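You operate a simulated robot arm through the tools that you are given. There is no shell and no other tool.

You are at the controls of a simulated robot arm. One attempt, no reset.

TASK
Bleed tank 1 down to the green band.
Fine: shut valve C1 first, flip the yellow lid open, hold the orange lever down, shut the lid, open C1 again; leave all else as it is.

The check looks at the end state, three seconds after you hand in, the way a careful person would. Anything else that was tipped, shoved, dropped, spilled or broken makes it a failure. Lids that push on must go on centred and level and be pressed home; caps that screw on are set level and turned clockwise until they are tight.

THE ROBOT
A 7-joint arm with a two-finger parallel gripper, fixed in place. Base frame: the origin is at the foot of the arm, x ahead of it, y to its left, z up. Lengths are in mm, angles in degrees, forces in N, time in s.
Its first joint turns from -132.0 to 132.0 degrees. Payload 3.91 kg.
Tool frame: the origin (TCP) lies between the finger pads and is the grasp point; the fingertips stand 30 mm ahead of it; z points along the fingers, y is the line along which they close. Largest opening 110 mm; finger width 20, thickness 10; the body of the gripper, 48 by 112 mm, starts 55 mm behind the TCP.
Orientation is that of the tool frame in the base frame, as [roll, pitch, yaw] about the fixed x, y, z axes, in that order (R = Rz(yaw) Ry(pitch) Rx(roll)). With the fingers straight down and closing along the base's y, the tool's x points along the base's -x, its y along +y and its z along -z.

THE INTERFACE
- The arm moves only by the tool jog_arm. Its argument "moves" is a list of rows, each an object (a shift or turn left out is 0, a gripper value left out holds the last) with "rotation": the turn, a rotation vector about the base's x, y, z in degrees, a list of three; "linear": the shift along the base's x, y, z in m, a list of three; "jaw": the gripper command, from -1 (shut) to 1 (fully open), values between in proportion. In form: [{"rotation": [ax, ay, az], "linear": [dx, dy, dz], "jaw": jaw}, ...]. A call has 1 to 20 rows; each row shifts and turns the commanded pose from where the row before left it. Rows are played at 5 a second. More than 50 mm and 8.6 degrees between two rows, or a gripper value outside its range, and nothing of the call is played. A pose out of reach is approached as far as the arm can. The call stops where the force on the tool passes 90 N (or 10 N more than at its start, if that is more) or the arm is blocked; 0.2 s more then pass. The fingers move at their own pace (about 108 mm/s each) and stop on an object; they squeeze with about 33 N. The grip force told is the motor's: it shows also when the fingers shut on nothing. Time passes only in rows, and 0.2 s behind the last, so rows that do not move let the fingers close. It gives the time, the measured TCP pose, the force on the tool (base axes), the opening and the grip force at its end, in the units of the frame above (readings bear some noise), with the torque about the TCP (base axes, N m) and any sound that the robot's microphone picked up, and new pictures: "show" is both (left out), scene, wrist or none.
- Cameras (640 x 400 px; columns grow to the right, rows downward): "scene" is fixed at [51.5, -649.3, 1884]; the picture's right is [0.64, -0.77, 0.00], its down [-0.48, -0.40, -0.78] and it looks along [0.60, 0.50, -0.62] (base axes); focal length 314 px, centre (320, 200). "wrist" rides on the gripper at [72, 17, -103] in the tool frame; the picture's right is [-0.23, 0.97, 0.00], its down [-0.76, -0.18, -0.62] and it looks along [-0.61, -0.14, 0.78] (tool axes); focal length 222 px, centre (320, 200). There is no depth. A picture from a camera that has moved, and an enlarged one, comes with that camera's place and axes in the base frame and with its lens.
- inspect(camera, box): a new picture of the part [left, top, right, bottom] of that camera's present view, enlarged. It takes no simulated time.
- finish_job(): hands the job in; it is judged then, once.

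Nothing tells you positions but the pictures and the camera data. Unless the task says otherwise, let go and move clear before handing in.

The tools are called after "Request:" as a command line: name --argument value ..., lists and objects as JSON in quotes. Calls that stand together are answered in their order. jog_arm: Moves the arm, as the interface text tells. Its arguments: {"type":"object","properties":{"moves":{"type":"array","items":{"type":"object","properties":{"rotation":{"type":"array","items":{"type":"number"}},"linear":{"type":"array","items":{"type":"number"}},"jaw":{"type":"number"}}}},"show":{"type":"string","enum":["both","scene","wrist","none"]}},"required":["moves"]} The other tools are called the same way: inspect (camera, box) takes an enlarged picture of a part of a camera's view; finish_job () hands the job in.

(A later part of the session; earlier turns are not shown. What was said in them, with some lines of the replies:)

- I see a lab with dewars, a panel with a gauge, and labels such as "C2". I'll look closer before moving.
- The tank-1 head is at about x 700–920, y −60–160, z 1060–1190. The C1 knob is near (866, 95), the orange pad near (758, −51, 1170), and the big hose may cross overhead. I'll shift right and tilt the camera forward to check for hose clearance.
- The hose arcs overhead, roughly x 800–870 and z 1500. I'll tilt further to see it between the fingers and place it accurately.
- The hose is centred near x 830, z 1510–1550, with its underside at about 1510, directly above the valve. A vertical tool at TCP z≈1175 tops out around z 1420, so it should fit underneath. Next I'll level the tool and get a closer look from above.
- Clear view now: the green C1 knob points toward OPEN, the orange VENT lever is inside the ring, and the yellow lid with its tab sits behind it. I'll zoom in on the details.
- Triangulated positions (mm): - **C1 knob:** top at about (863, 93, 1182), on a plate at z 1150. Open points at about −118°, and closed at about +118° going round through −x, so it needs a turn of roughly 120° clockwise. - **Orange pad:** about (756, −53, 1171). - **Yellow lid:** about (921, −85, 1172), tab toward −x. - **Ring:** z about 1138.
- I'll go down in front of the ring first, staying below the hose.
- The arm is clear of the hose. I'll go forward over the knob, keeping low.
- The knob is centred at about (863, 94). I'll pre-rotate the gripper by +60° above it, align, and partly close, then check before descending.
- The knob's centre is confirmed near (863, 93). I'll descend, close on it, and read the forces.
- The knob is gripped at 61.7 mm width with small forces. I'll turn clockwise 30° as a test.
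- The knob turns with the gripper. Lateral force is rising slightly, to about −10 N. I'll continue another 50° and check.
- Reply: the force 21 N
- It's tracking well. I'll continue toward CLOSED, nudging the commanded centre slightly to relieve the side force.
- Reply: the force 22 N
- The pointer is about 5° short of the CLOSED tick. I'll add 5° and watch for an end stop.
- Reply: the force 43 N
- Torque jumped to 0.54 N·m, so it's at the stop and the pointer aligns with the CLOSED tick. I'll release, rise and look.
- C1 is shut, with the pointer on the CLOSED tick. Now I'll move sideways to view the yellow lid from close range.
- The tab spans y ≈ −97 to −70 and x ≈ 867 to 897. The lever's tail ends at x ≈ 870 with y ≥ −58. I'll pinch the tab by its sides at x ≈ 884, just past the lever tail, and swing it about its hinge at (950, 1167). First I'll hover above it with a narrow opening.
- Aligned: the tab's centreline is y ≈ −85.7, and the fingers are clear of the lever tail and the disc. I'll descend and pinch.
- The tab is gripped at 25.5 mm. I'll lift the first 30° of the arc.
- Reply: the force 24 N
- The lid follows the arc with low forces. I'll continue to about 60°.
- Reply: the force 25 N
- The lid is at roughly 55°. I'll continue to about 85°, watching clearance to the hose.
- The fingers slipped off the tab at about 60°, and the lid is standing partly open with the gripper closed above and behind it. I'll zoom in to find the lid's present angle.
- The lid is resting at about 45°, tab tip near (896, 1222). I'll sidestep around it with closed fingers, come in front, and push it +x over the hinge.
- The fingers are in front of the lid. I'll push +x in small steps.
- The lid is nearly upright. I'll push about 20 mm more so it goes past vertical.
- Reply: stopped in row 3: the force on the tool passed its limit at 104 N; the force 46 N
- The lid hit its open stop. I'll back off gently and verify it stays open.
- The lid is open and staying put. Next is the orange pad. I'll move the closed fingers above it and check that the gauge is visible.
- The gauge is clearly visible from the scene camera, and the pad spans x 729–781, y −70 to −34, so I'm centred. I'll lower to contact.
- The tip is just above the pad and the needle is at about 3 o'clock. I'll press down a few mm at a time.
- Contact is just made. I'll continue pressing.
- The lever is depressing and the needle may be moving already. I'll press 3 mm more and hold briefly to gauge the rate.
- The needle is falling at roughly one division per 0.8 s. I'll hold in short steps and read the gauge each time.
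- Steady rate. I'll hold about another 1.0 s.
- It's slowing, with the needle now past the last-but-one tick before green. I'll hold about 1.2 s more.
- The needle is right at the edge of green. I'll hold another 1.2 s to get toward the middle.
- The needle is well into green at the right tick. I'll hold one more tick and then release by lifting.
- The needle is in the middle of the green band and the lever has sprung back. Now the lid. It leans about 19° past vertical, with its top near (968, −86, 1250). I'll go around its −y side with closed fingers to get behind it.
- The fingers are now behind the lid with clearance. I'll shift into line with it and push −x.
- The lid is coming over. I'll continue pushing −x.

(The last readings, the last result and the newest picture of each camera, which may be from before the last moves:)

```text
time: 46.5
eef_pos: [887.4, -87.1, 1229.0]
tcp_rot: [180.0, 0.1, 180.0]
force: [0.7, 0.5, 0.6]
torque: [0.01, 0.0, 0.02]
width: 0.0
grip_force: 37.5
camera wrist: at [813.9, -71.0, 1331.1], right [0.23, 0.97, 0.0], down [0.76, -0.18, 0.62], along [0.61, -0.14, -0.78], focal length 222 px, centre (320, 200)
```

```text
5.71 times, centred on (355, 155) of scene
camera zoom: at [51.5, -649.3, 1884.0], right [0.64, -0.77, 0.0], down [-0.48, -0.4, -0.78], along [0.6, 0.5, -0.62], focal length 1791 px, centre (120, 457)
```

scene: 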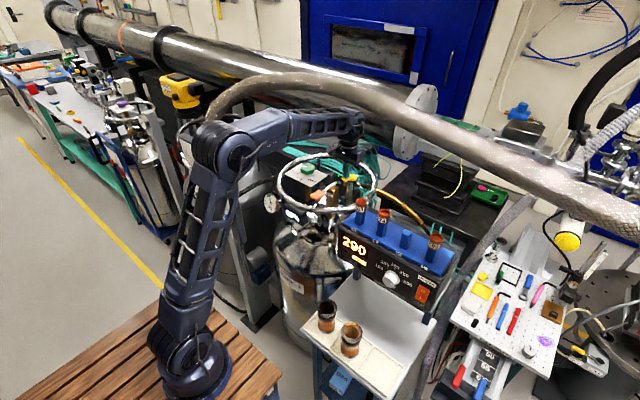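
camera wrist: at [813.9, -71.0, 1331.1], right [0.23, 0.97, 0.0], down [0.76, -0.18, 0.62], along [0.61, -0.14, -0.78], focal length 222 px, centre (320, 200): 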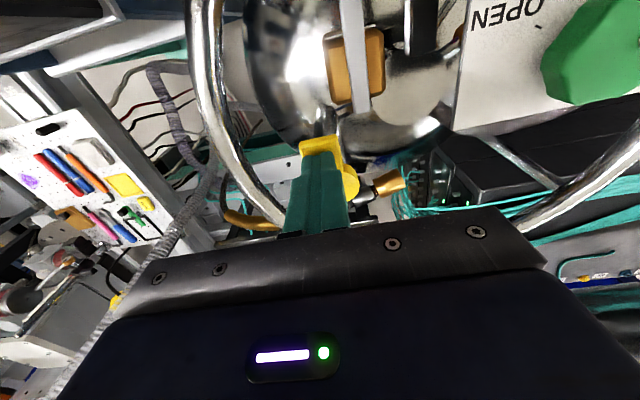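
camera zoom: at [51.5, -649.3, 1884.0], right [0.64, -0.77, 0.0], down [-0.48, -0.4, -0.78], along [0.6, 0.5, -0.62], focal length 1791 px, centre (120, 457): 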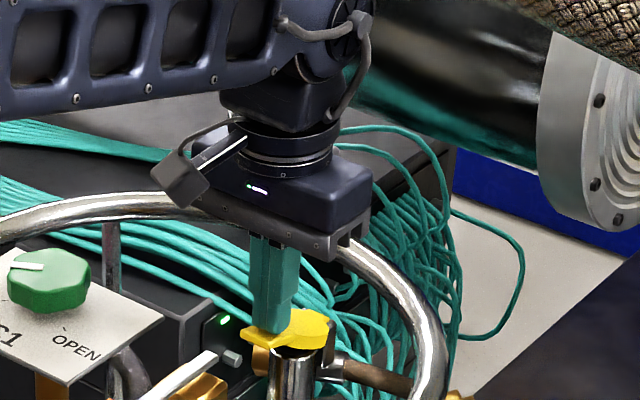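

The lid is nearly down. I'll move slightly toward the disc and press it home from above, watching force.

Request:
jog_arm --moves '[{"linear": [0.008, 0.001, -0.003]}, {"linear": [0, 0, -0.006]}, {"linear": [0, 0, -0.006]}, {"linear": [0, 0, -0.005]}, {"linear": [0, 0, -0.003]}]'

Request:
inspect --camera "scene" --box '[310, 140, 400, 210]'

```text
time: 47.7
eef_pos: [894.9, -86.0, 1208.5]
tcp_rot: [-180.0, 0.4, 180.0]
force: [0.8, 0.0, 33.6]
torque: [-0.03, -0.35, 0.02]
width: 0.0
grip_force: 37.4
camera wrist: at [821.0, -70.0, 1311.3], right [0.23, 0.97, 0.0], down [0.76, -0.18, 0.63], along [0.61, -0.14, -0.78], focal length 222 px, centre (320, 200)
```

scene: 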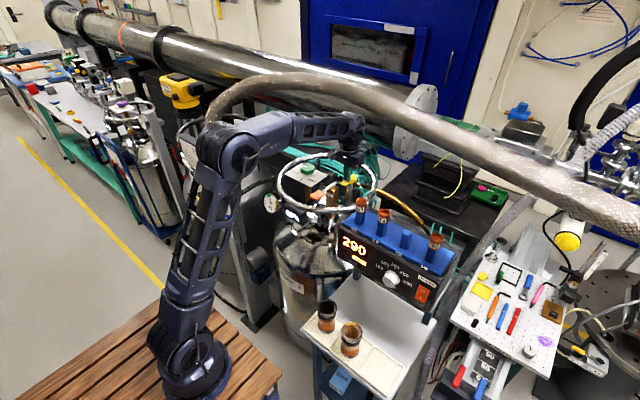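
wrist: 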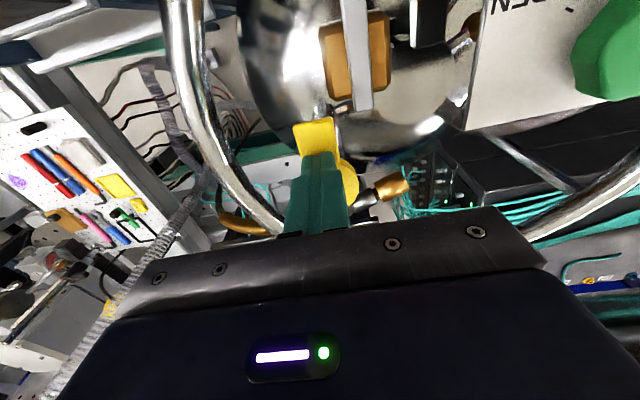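

```text
5.71 times, centred on (355, 175) of scene
camera zoom: at [51.5, -649.3, 1884.0], right [0.64, -0.77, 0.0], down [-0.48, -0.4, -0.78], along [0.6, 0.5, -0.62], focal length 1791 px, centre (120, 343)
```

zoom: 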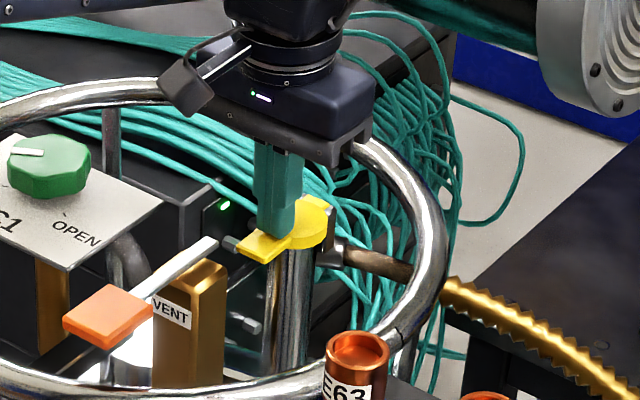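

Firm contact at 33 N, so the lid is seated. I'll lift and verify.

Request:
jog_arm --moves '[{"linear": [0, 0, 0.01]}, {"linear": [0, 0, 0.015]}, {"linear": [-0.045, 0.01, 0]}, {"linear": [-0.045, 0.01, 0]}, {}]'

Request:
inspect --camera "scene" --box '[310, 150, 400, 220]'

Request:
inspect --camera "scene" --box '[250, 180, 300, 225]'

```text
time: 48.9
eef_pos: [805.3, -66.2, 1229.9]
tcp_rot: [180.0, 0.0, 179.9]
force: [0.1, 0.2, 0.5]
torque: [0.0, 0.01, -0.01]
width: 0.0
grip_force: 37.9
camera wrist: at [732.0, -50.5, 1333.0], right [0.23, 0.97, 0.0], down [0.76, -0.18, 0.62], along [0.61, -0.14, -0.78], focal length 222 px, centre (320, 200)
```

scene: 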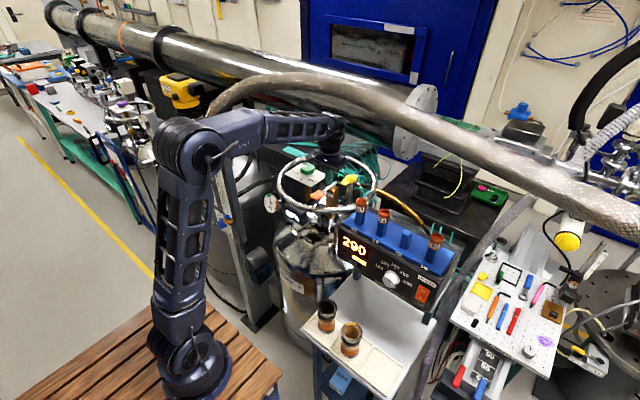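
wrist: 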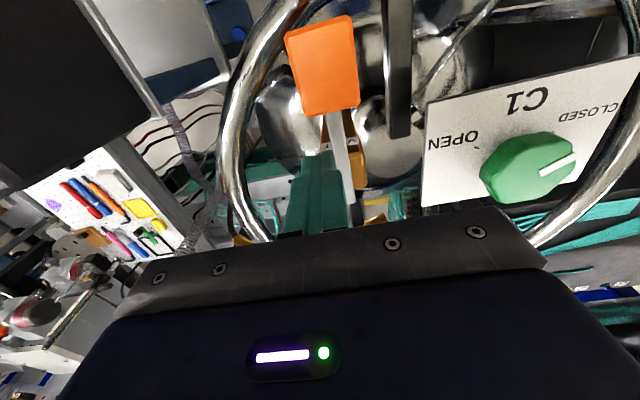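

```text
5.71 times, centred on (355, 185) of scene
camera zoom: at [51.5, -649.3, 1884.0], right [0.64, -0.77, 0.0], down [-0.48, -0.4, -0.78], along [0.6, 0.5, -0.62], focal length 1791 px, centre (120, 286)
```

zoom: 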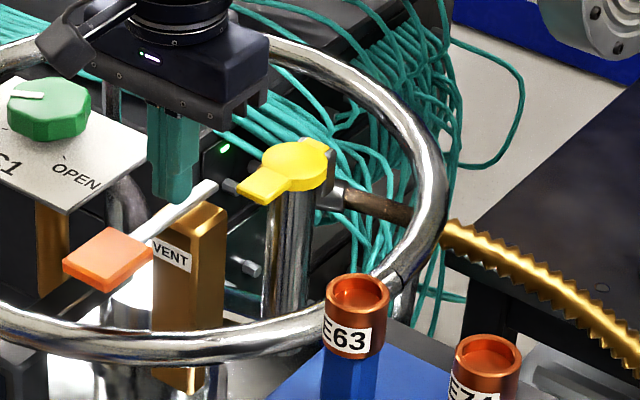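

```text
8.89 times, centred on (275, 202) of scene
camera zoom: at [51.5, -649.3, 1884.0], right [0.64, -0.77, 0.0], down [-0.48, -0.4, -0.78], along [0.6, 0.5, -0.62], focal length 2786 px, centre (720, 178)
```

zoom: 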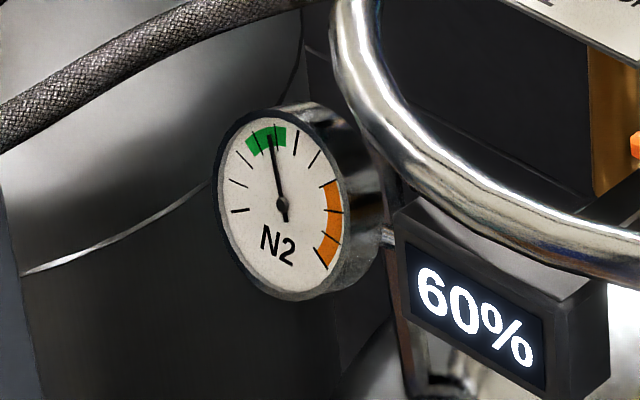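

The lid is flush, the lever is up, and the gauge is steady mid-green. Now I'll reopen C1: move over the knob, pre-rotating −60°.

Request:
jog_arm --moves '[{"linear": [0, 0.04, 0]}, {"linear": [0, 0.04, 0]}, {"linear": [0, 0.04, 0]}, {"linear": [0.02, 0.0415, 0], "jaw": 0.5}, {"linear": [0.0385, 0, 0], "rotation": [0, 0, -7.5]}, {"rotation": [0, 0, -7.5]}, {"rotation": [0, 0, -7.5]}, {"rotation": [0, 0, -7.5]}, {"rotation": [0, 0, -7.5]}, {"rotation": [0, 0, -7.5]}, {"rotation": [0, 0, -7.5]}, {"rotation": [0, 0, -7.5]}, {}]'

```text
time: 51.7
eef_pos: [862.3, 95.6, 1231.1]
tcp_rot: [180.0, 0.0, 119.8]
force: [-1.1, 0.9, -0.5]
torque: [-0.01, -0.02, 0.01]
width: 82.8
grip_force: 0.1
camera wrist: at [841.2, 166.2, 1333.1], right [0.96, 0.29, 0.0], down [0.23, -0.75, 0.62], along [0.18, -0.6, -0.78], focal length 222 px, centre (320, 200)
```

scene: 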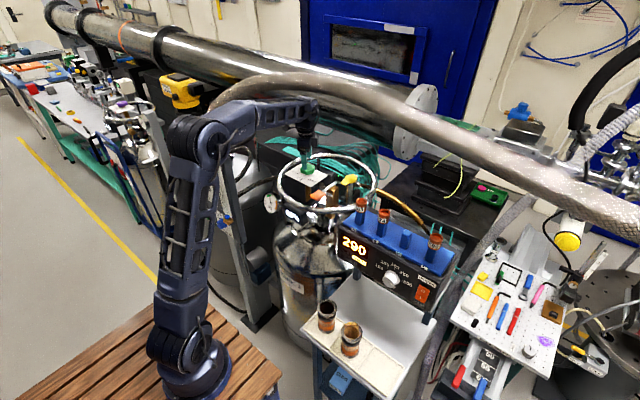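
wrist: 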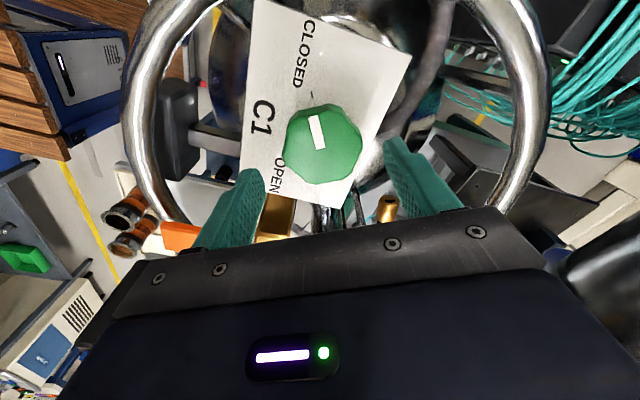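

Centred over the knob. I'll descend and grip.

Request:
jog_arm --moves '[{"linear": [0.001, 0, -0.014]}, {"linear": [0, 0, -0.014]}, {"linear": [0, 0, -0.013]}, {"jaw": -1}, {}, {}, {}]' --show "wrist"

```text
time: 53.3
eef_pos: [864.2, 95.4, 1189.9]
tcp_rot: [179.9, 0.0, 120.0]
force: [-2.8, -1.1, -4.2]
torque: [-0.15, -0.61, -0.04]
width: 61.8
grip_force: 44.9
camera wrist: at [842.4, 166.5, 1292.5], right [0.96, 0.29, 0.0], down [0.23, -0.75, 0.62], along [0.18, -0.6, -0.78], focal length 222 px, centre (320, 200)
```

wrist: 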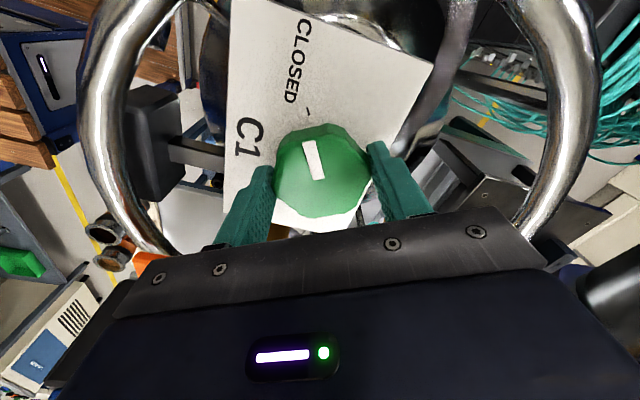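

Good grip with low forces. I'll turn counter-clockwise 90° first.

Request:
jog_arm --moves '[{"rotation": [0, 0, 5]}, {"rotation": [0, 0, 5]}, {"rotation": [0, 0, 5]}, {"rotation": [0, 0, 5]}, {"rotation": [0, 0, 5]}, {"rotation": [0, 0, 5]}, {"rotation": [0, 0, 5]}, {"rotation": [0, 0, 5]}, {"rotation": [0, 0, 5]}, {"rotation": [0, 0, 5]}, {"rotation": [0, 0, 5]}, {"rotation": [0, 0, 5]}, {"rotation": [0, 0, 5]}, {"rotation": [0, 0, 5]}, {"rotation": [0, 0, 5]}, {"rotation": [0, 0, 5]}, {"rotation": [0, 0, 5]}, {"rotation": [0, 0, 5]}]' --show "wrist"

Request:
inspect --camera "scene" --box '[250, 180, 300, 225]'

```text
time: 57.1
eef_pos: [863.3, 94.1, 1189.3]
tcp_rot: [179.9, 0.0, -150.0]
force: [-13.4, -16.9, -3.3]
torque: [-1.02, 0.95, -0.06]
width: 61.8
grip_force: 44.4
camera wrist: at [792.3, 71.8, 1292.5], right [-0.29, 0.96, 0.0], down [0.75, 0.23, 0.62], along [0.6, 0.18, -0.78], focal length 222 px, centre (320, 200)
```

wrist: 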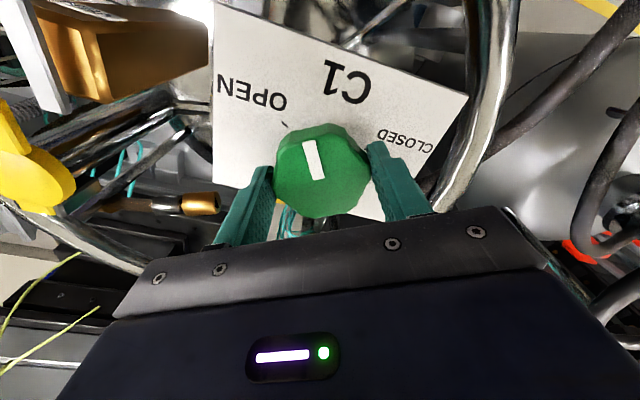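

```text
8.89 times, centred on (275, 202) of scene
camera zoom: at [51.5, -649.3, 1884.0], right [0.64, -0.77, 0.0], down [-0.48, -0.4, -0.78], along [0.6, 0.5, -0.62], focal length 2786 px, centre (720, 178)
```

zoom: 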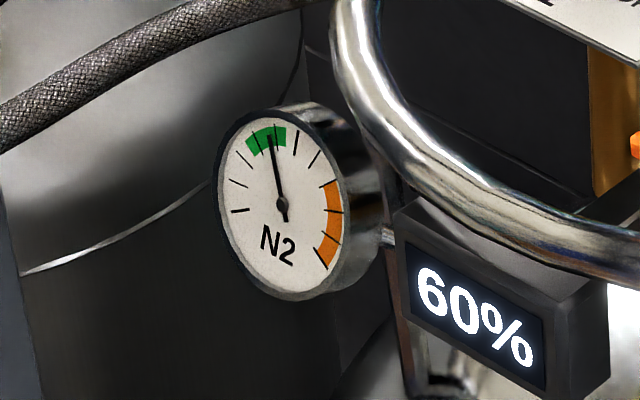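

It's turning properly and the gauge is steady. I'll turn the last 30° to OPEN.

Request:
jog_arm --moves '[{"rotation": [0, 0, 5], "linear": [0, -0.001, 0]}, {"rotation": [0, 0, 5], "linear": [0, -0.001, 0]}, {"rotation": [0, 0, 5]}, {"rotation": [0, 0, 5]}, {"rotation": [0, 0, 5]}, {"rotation": [0, 0, 4]}, {}]' --show "wrist"

Request:
inspect --camera "wrist" --box '[240, 80, 440, 220]'

Request:
inspect --camera "scene" --box '[250, 180, 300, 225]'

```text
time: 58.7
eef_pos: [864.0, 94.1, 1189.6]
tcp_rot: [180.0, 0.1, -121.0]
force: [2.2, 1.5, 3.9]
torque: [0.42, -0.03, 0.03]
width: 61.8
grip_force: 45.8
camera wrist: at [812.1, 39.4, 1292.4], right [-0.72, 0.7, 0.0], down [0.54, 0.56, 0.62], along [0.43, 0.45, -0.78], focal length 222 px, centre (320, 200)
```

wrist: 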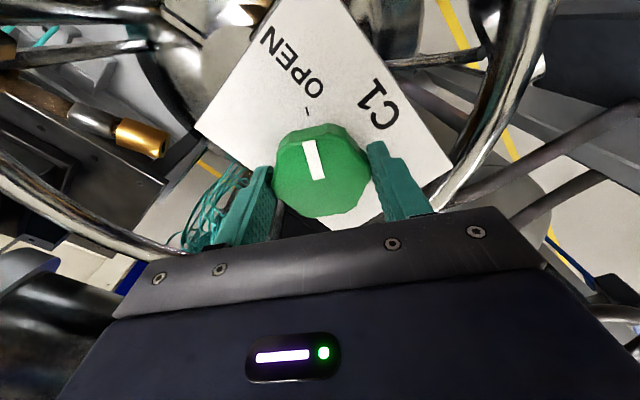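

```text
2.86 times, centred on (340, 150) of wrist
camera zoom: at [812.1, 39.4, 1292.4], right [-0.72, 0.7, 0.0], down [0.54, 0.56, 0.62], along [0.43, 0.45, -0.78], focal length 635 px, centre (263, 343)
```

zoom: 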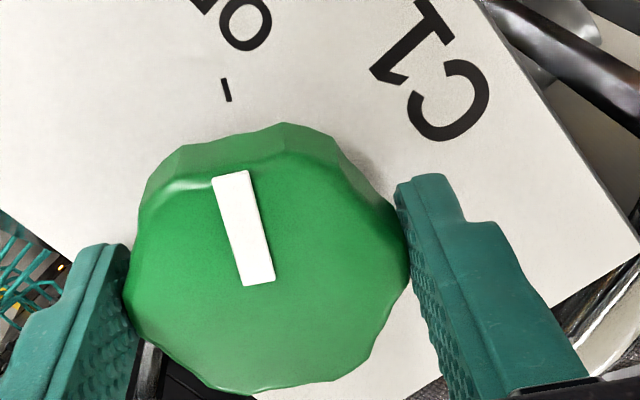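

```text
8.89 times, centred on (275, 202) of scene
camera zoom: at [51.5, -649.3, 1884.0], right [0.64, -0.77, 0.0], down [-0.48, -0.4, -0.78], along [0.6, 0.5, -0.62], focal length 2786 px, centre (720, 178)
```

zoom: 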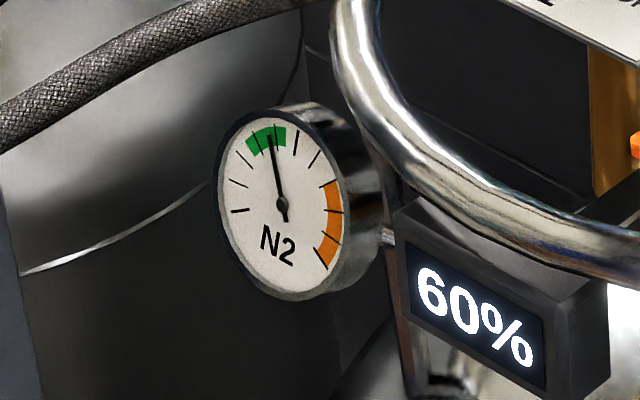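

The pointer is within a couple of degrees of OPEN. I'll nudge 3° more to the stop and check torque.

Request:
jog_arm --moves '[{"rotation": [0, 0, 2]}, {"rotation": [0, 0, 2]}, {}]' --show "wrist"

```text
time: 59.5
eef_pos: [864.0, 93.5, 1189.3]
tcp_rot: [180.0, 0.0, -116.9]
force: [0.6, -2.1, 6.4]
torque: [-0.13, 0.11, -0.86]
width: 61.8
grip_force: 45.1
camera wrist: at [815.6, 35.3, 1292.3], right [-0.76, 0.65, 0.0], down [0.5, 0.6, 0.62], along [0.4, 0.48, -0.78], focal length 222 px, centre (320, 200)
```

wrist: 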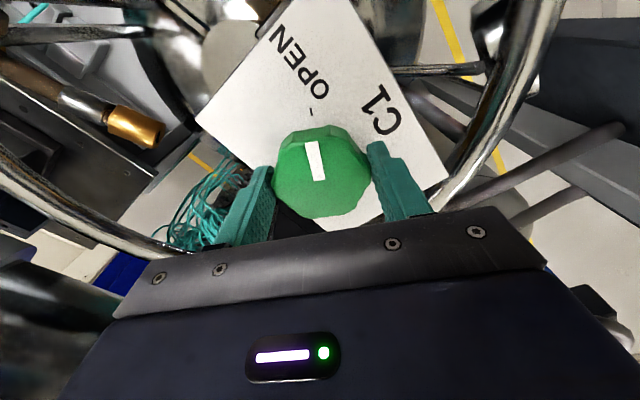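

Stop torque reached (−0.86 N·m), so C1 is fully open. I'll release, rise, unrotate and back away.

Request:
jog_arm --moves '[{"jaw": 0.5}, {}, {"linear": [0, 0, 0.013]}, {"linear": [0, 0, 0.013]}, {"linear": [0, 0, 0.013]}, {"rotation": [0, 0, -8]}, {"rotation": [0, 0, -8]}, {"rotation": [0, 0, -8]}, {"rotation": [0, 0, -8]}, {"rotation": [0, 0, -8]}, {"rotation": [0, 0, -8]}, {"rotation": [0, 0, -8]}, {"rotation": [0, 0, -7]}, {"linear": [-0.04, 0, 0]}, {"linear": [-0.04, -0.005, 0]}, {"linear": [-0.04, -0.005, 0]}]'

Request:
inspect --camera "scene" --box '[250, 140, 390, 225]'

Request:
inspect --camera "scene" --box '[280, 150, 340, 200]'

```text
time: 62.9
eef_pos: [745.3, 84.8, 1226.7]
tcp_rot: [179.9, -0.1, 179.9]
force: [0.8, 0.4, -1.5]
torque: [0.02, 0.05, -0.02]
width: 82.8
grip_force: 0.2
camera wrist: at [672.7, 100.4, 1330.0], right [0.23, 0.97, 0.0], down [0.76, -0.18, 0.62], along [0.61, -0.14, -0.78], focal length 222 px, centre (320, 200)
```

scene: 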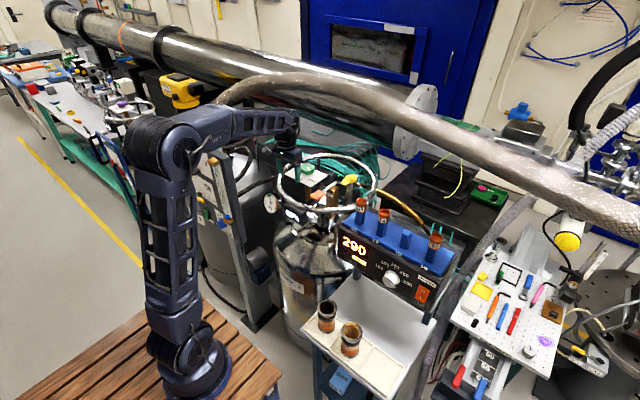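
wrist: 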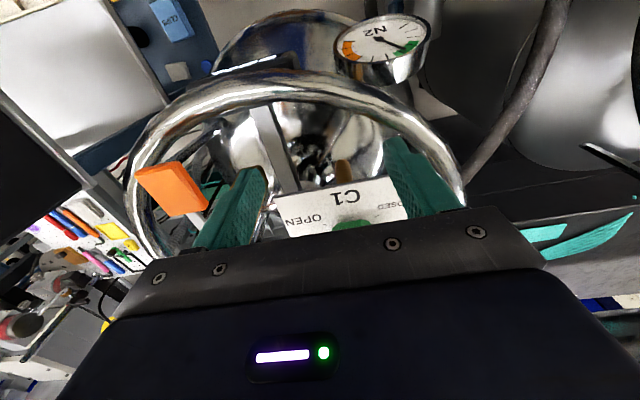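

```text
4.57 times, centred on (320, 182) of scene
camera zoom: at [51.5, -649.3, 1884.0], right [0.64, -0.77, 0.0], down [-0.48, -0.4, -0.78], along [0.6, 0.5, -0.62], focal length 1433 px, centre (320, 280)
```

zoom: 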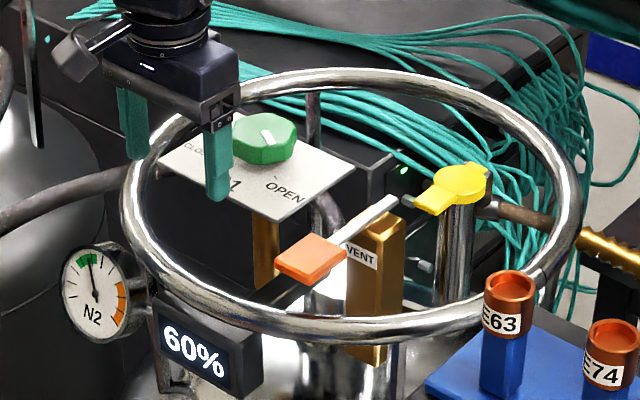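

```text
8.00 times, centred on (310, 175) of scene
camera zoom: at [51.5, -649.3, 1884.0], right [0.64, -0.77, 0.0], down [-0.48, -0.4, -0.78], along [0.6, 0.5, -0.62], focal length 2508 px, centre (400, 400)
```

zoom: 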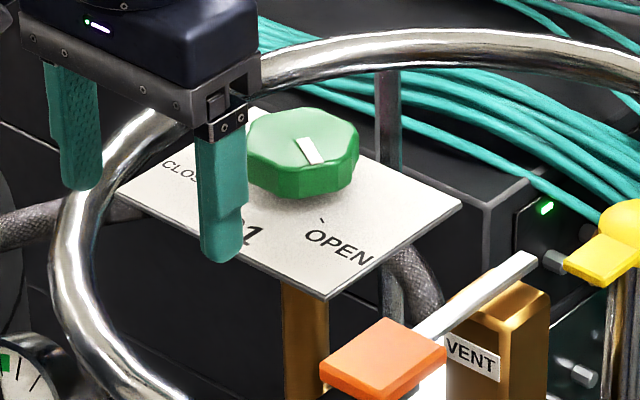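

C1 points to OPEN, the lid is shut, the lever is up and the needle is in green. I'll retreat clear and check that the gauge stays put.

Request:
jog_arm --moves '[{"linear": [-0.04, 0, 0]}, {"linear": [-0.04, 0, 0]}, {"linear": [-0.04, 0, 0]}, {"linear": [-0.02, 0, 0.04]}, {"linear": [0, 0, 0.04]}, {}, {}, {}, {}]' --show "scene"

Request:
inspect --camera "scene" --box '[250, 180, 300, 225]'

Request:
inspect --camera "scene" --box '[310, 150, 400, 220]'

```text
time: 64.9
eef_pos: [604.2, 83.9, 1308.9]
tcp_rot: [-180.0, 0.0, 180.0]
force: [-0.2, -0.1, 0.4]
torque: [0.01, -0.02, 0.0]
width: 82.3
grip_force: 0.0
```

scene: 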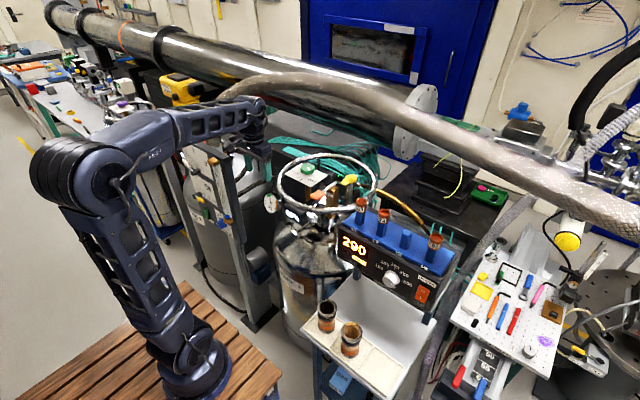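

```text
8.89 times, centred on (275, 202) of scene
camera zoom: at [51.5, -649.3, 1884.0], right [0.64, -0.77, 0.0], down [-0.48, -0.4, -0.78], along [0.6, 0.5, -0.62], focal length 2786 px, centre (720, 178)
```

zoom: 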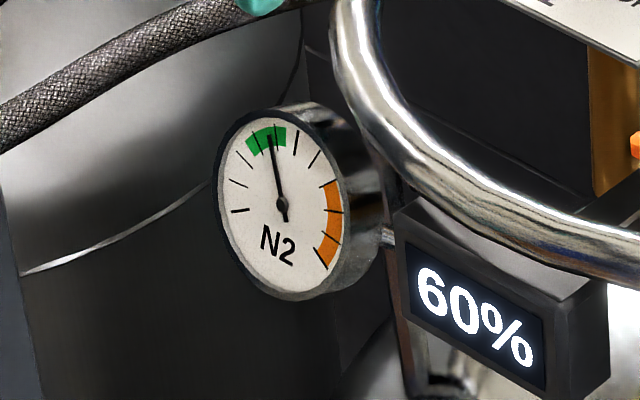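

```text
5.71 times, centred on (355, 185) of scene
camera zoom: at [51.5, -649.3, 1884.0], right [0.64, -0.77, 0.0], down [-0.48, -0.4, -0.78], along [0.6, 0.5, -0.62], focal length 1791 px, centre (120, 286)
```

zoom: 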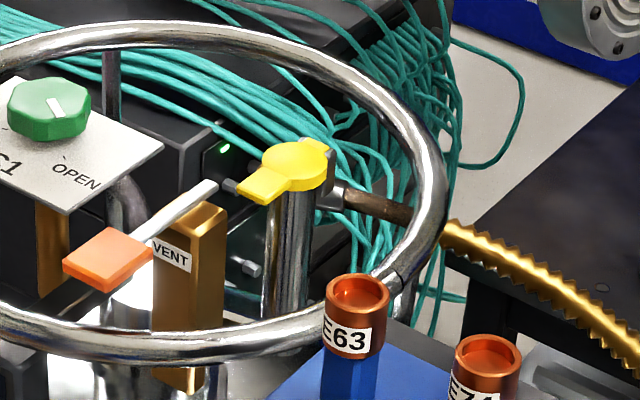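

The needle is steady in the green band, C1 is open, the lid is shut, the lever is up and the arm is clear. I'm handing in.

Request:
finish_job

```text
The job is handed in.
```

Tank 1 is bled down: its gauge needle sits in the middle of the green band and held there after I reopened C1. I've handed the job in, but no result has come back yet.

- **C1:** I shut it first, turning clockwise to the stop. At the end I turned it back to the stop at OPEN.
- **Yellow lid:** It was opened for the bleed and then pressed shut with about 33 N. It looks flush, as it did at the start.
- **Orange lever:** I held it down about 5 seconds until the needle reached green, and it sprang back up on release.
- **Everything else:** I saw nothing else disturbed. The level display still reads 60%, and the arm is clear of the tank.

Two things went less cleanly while opening the lid. My grip slipped off its tab partway, so I pushed it open instead. That push ran into the lid's stop and peaked at 104 N before the arm stopped itself. I saw no damage, and the lid moved and closed normally afterwards.
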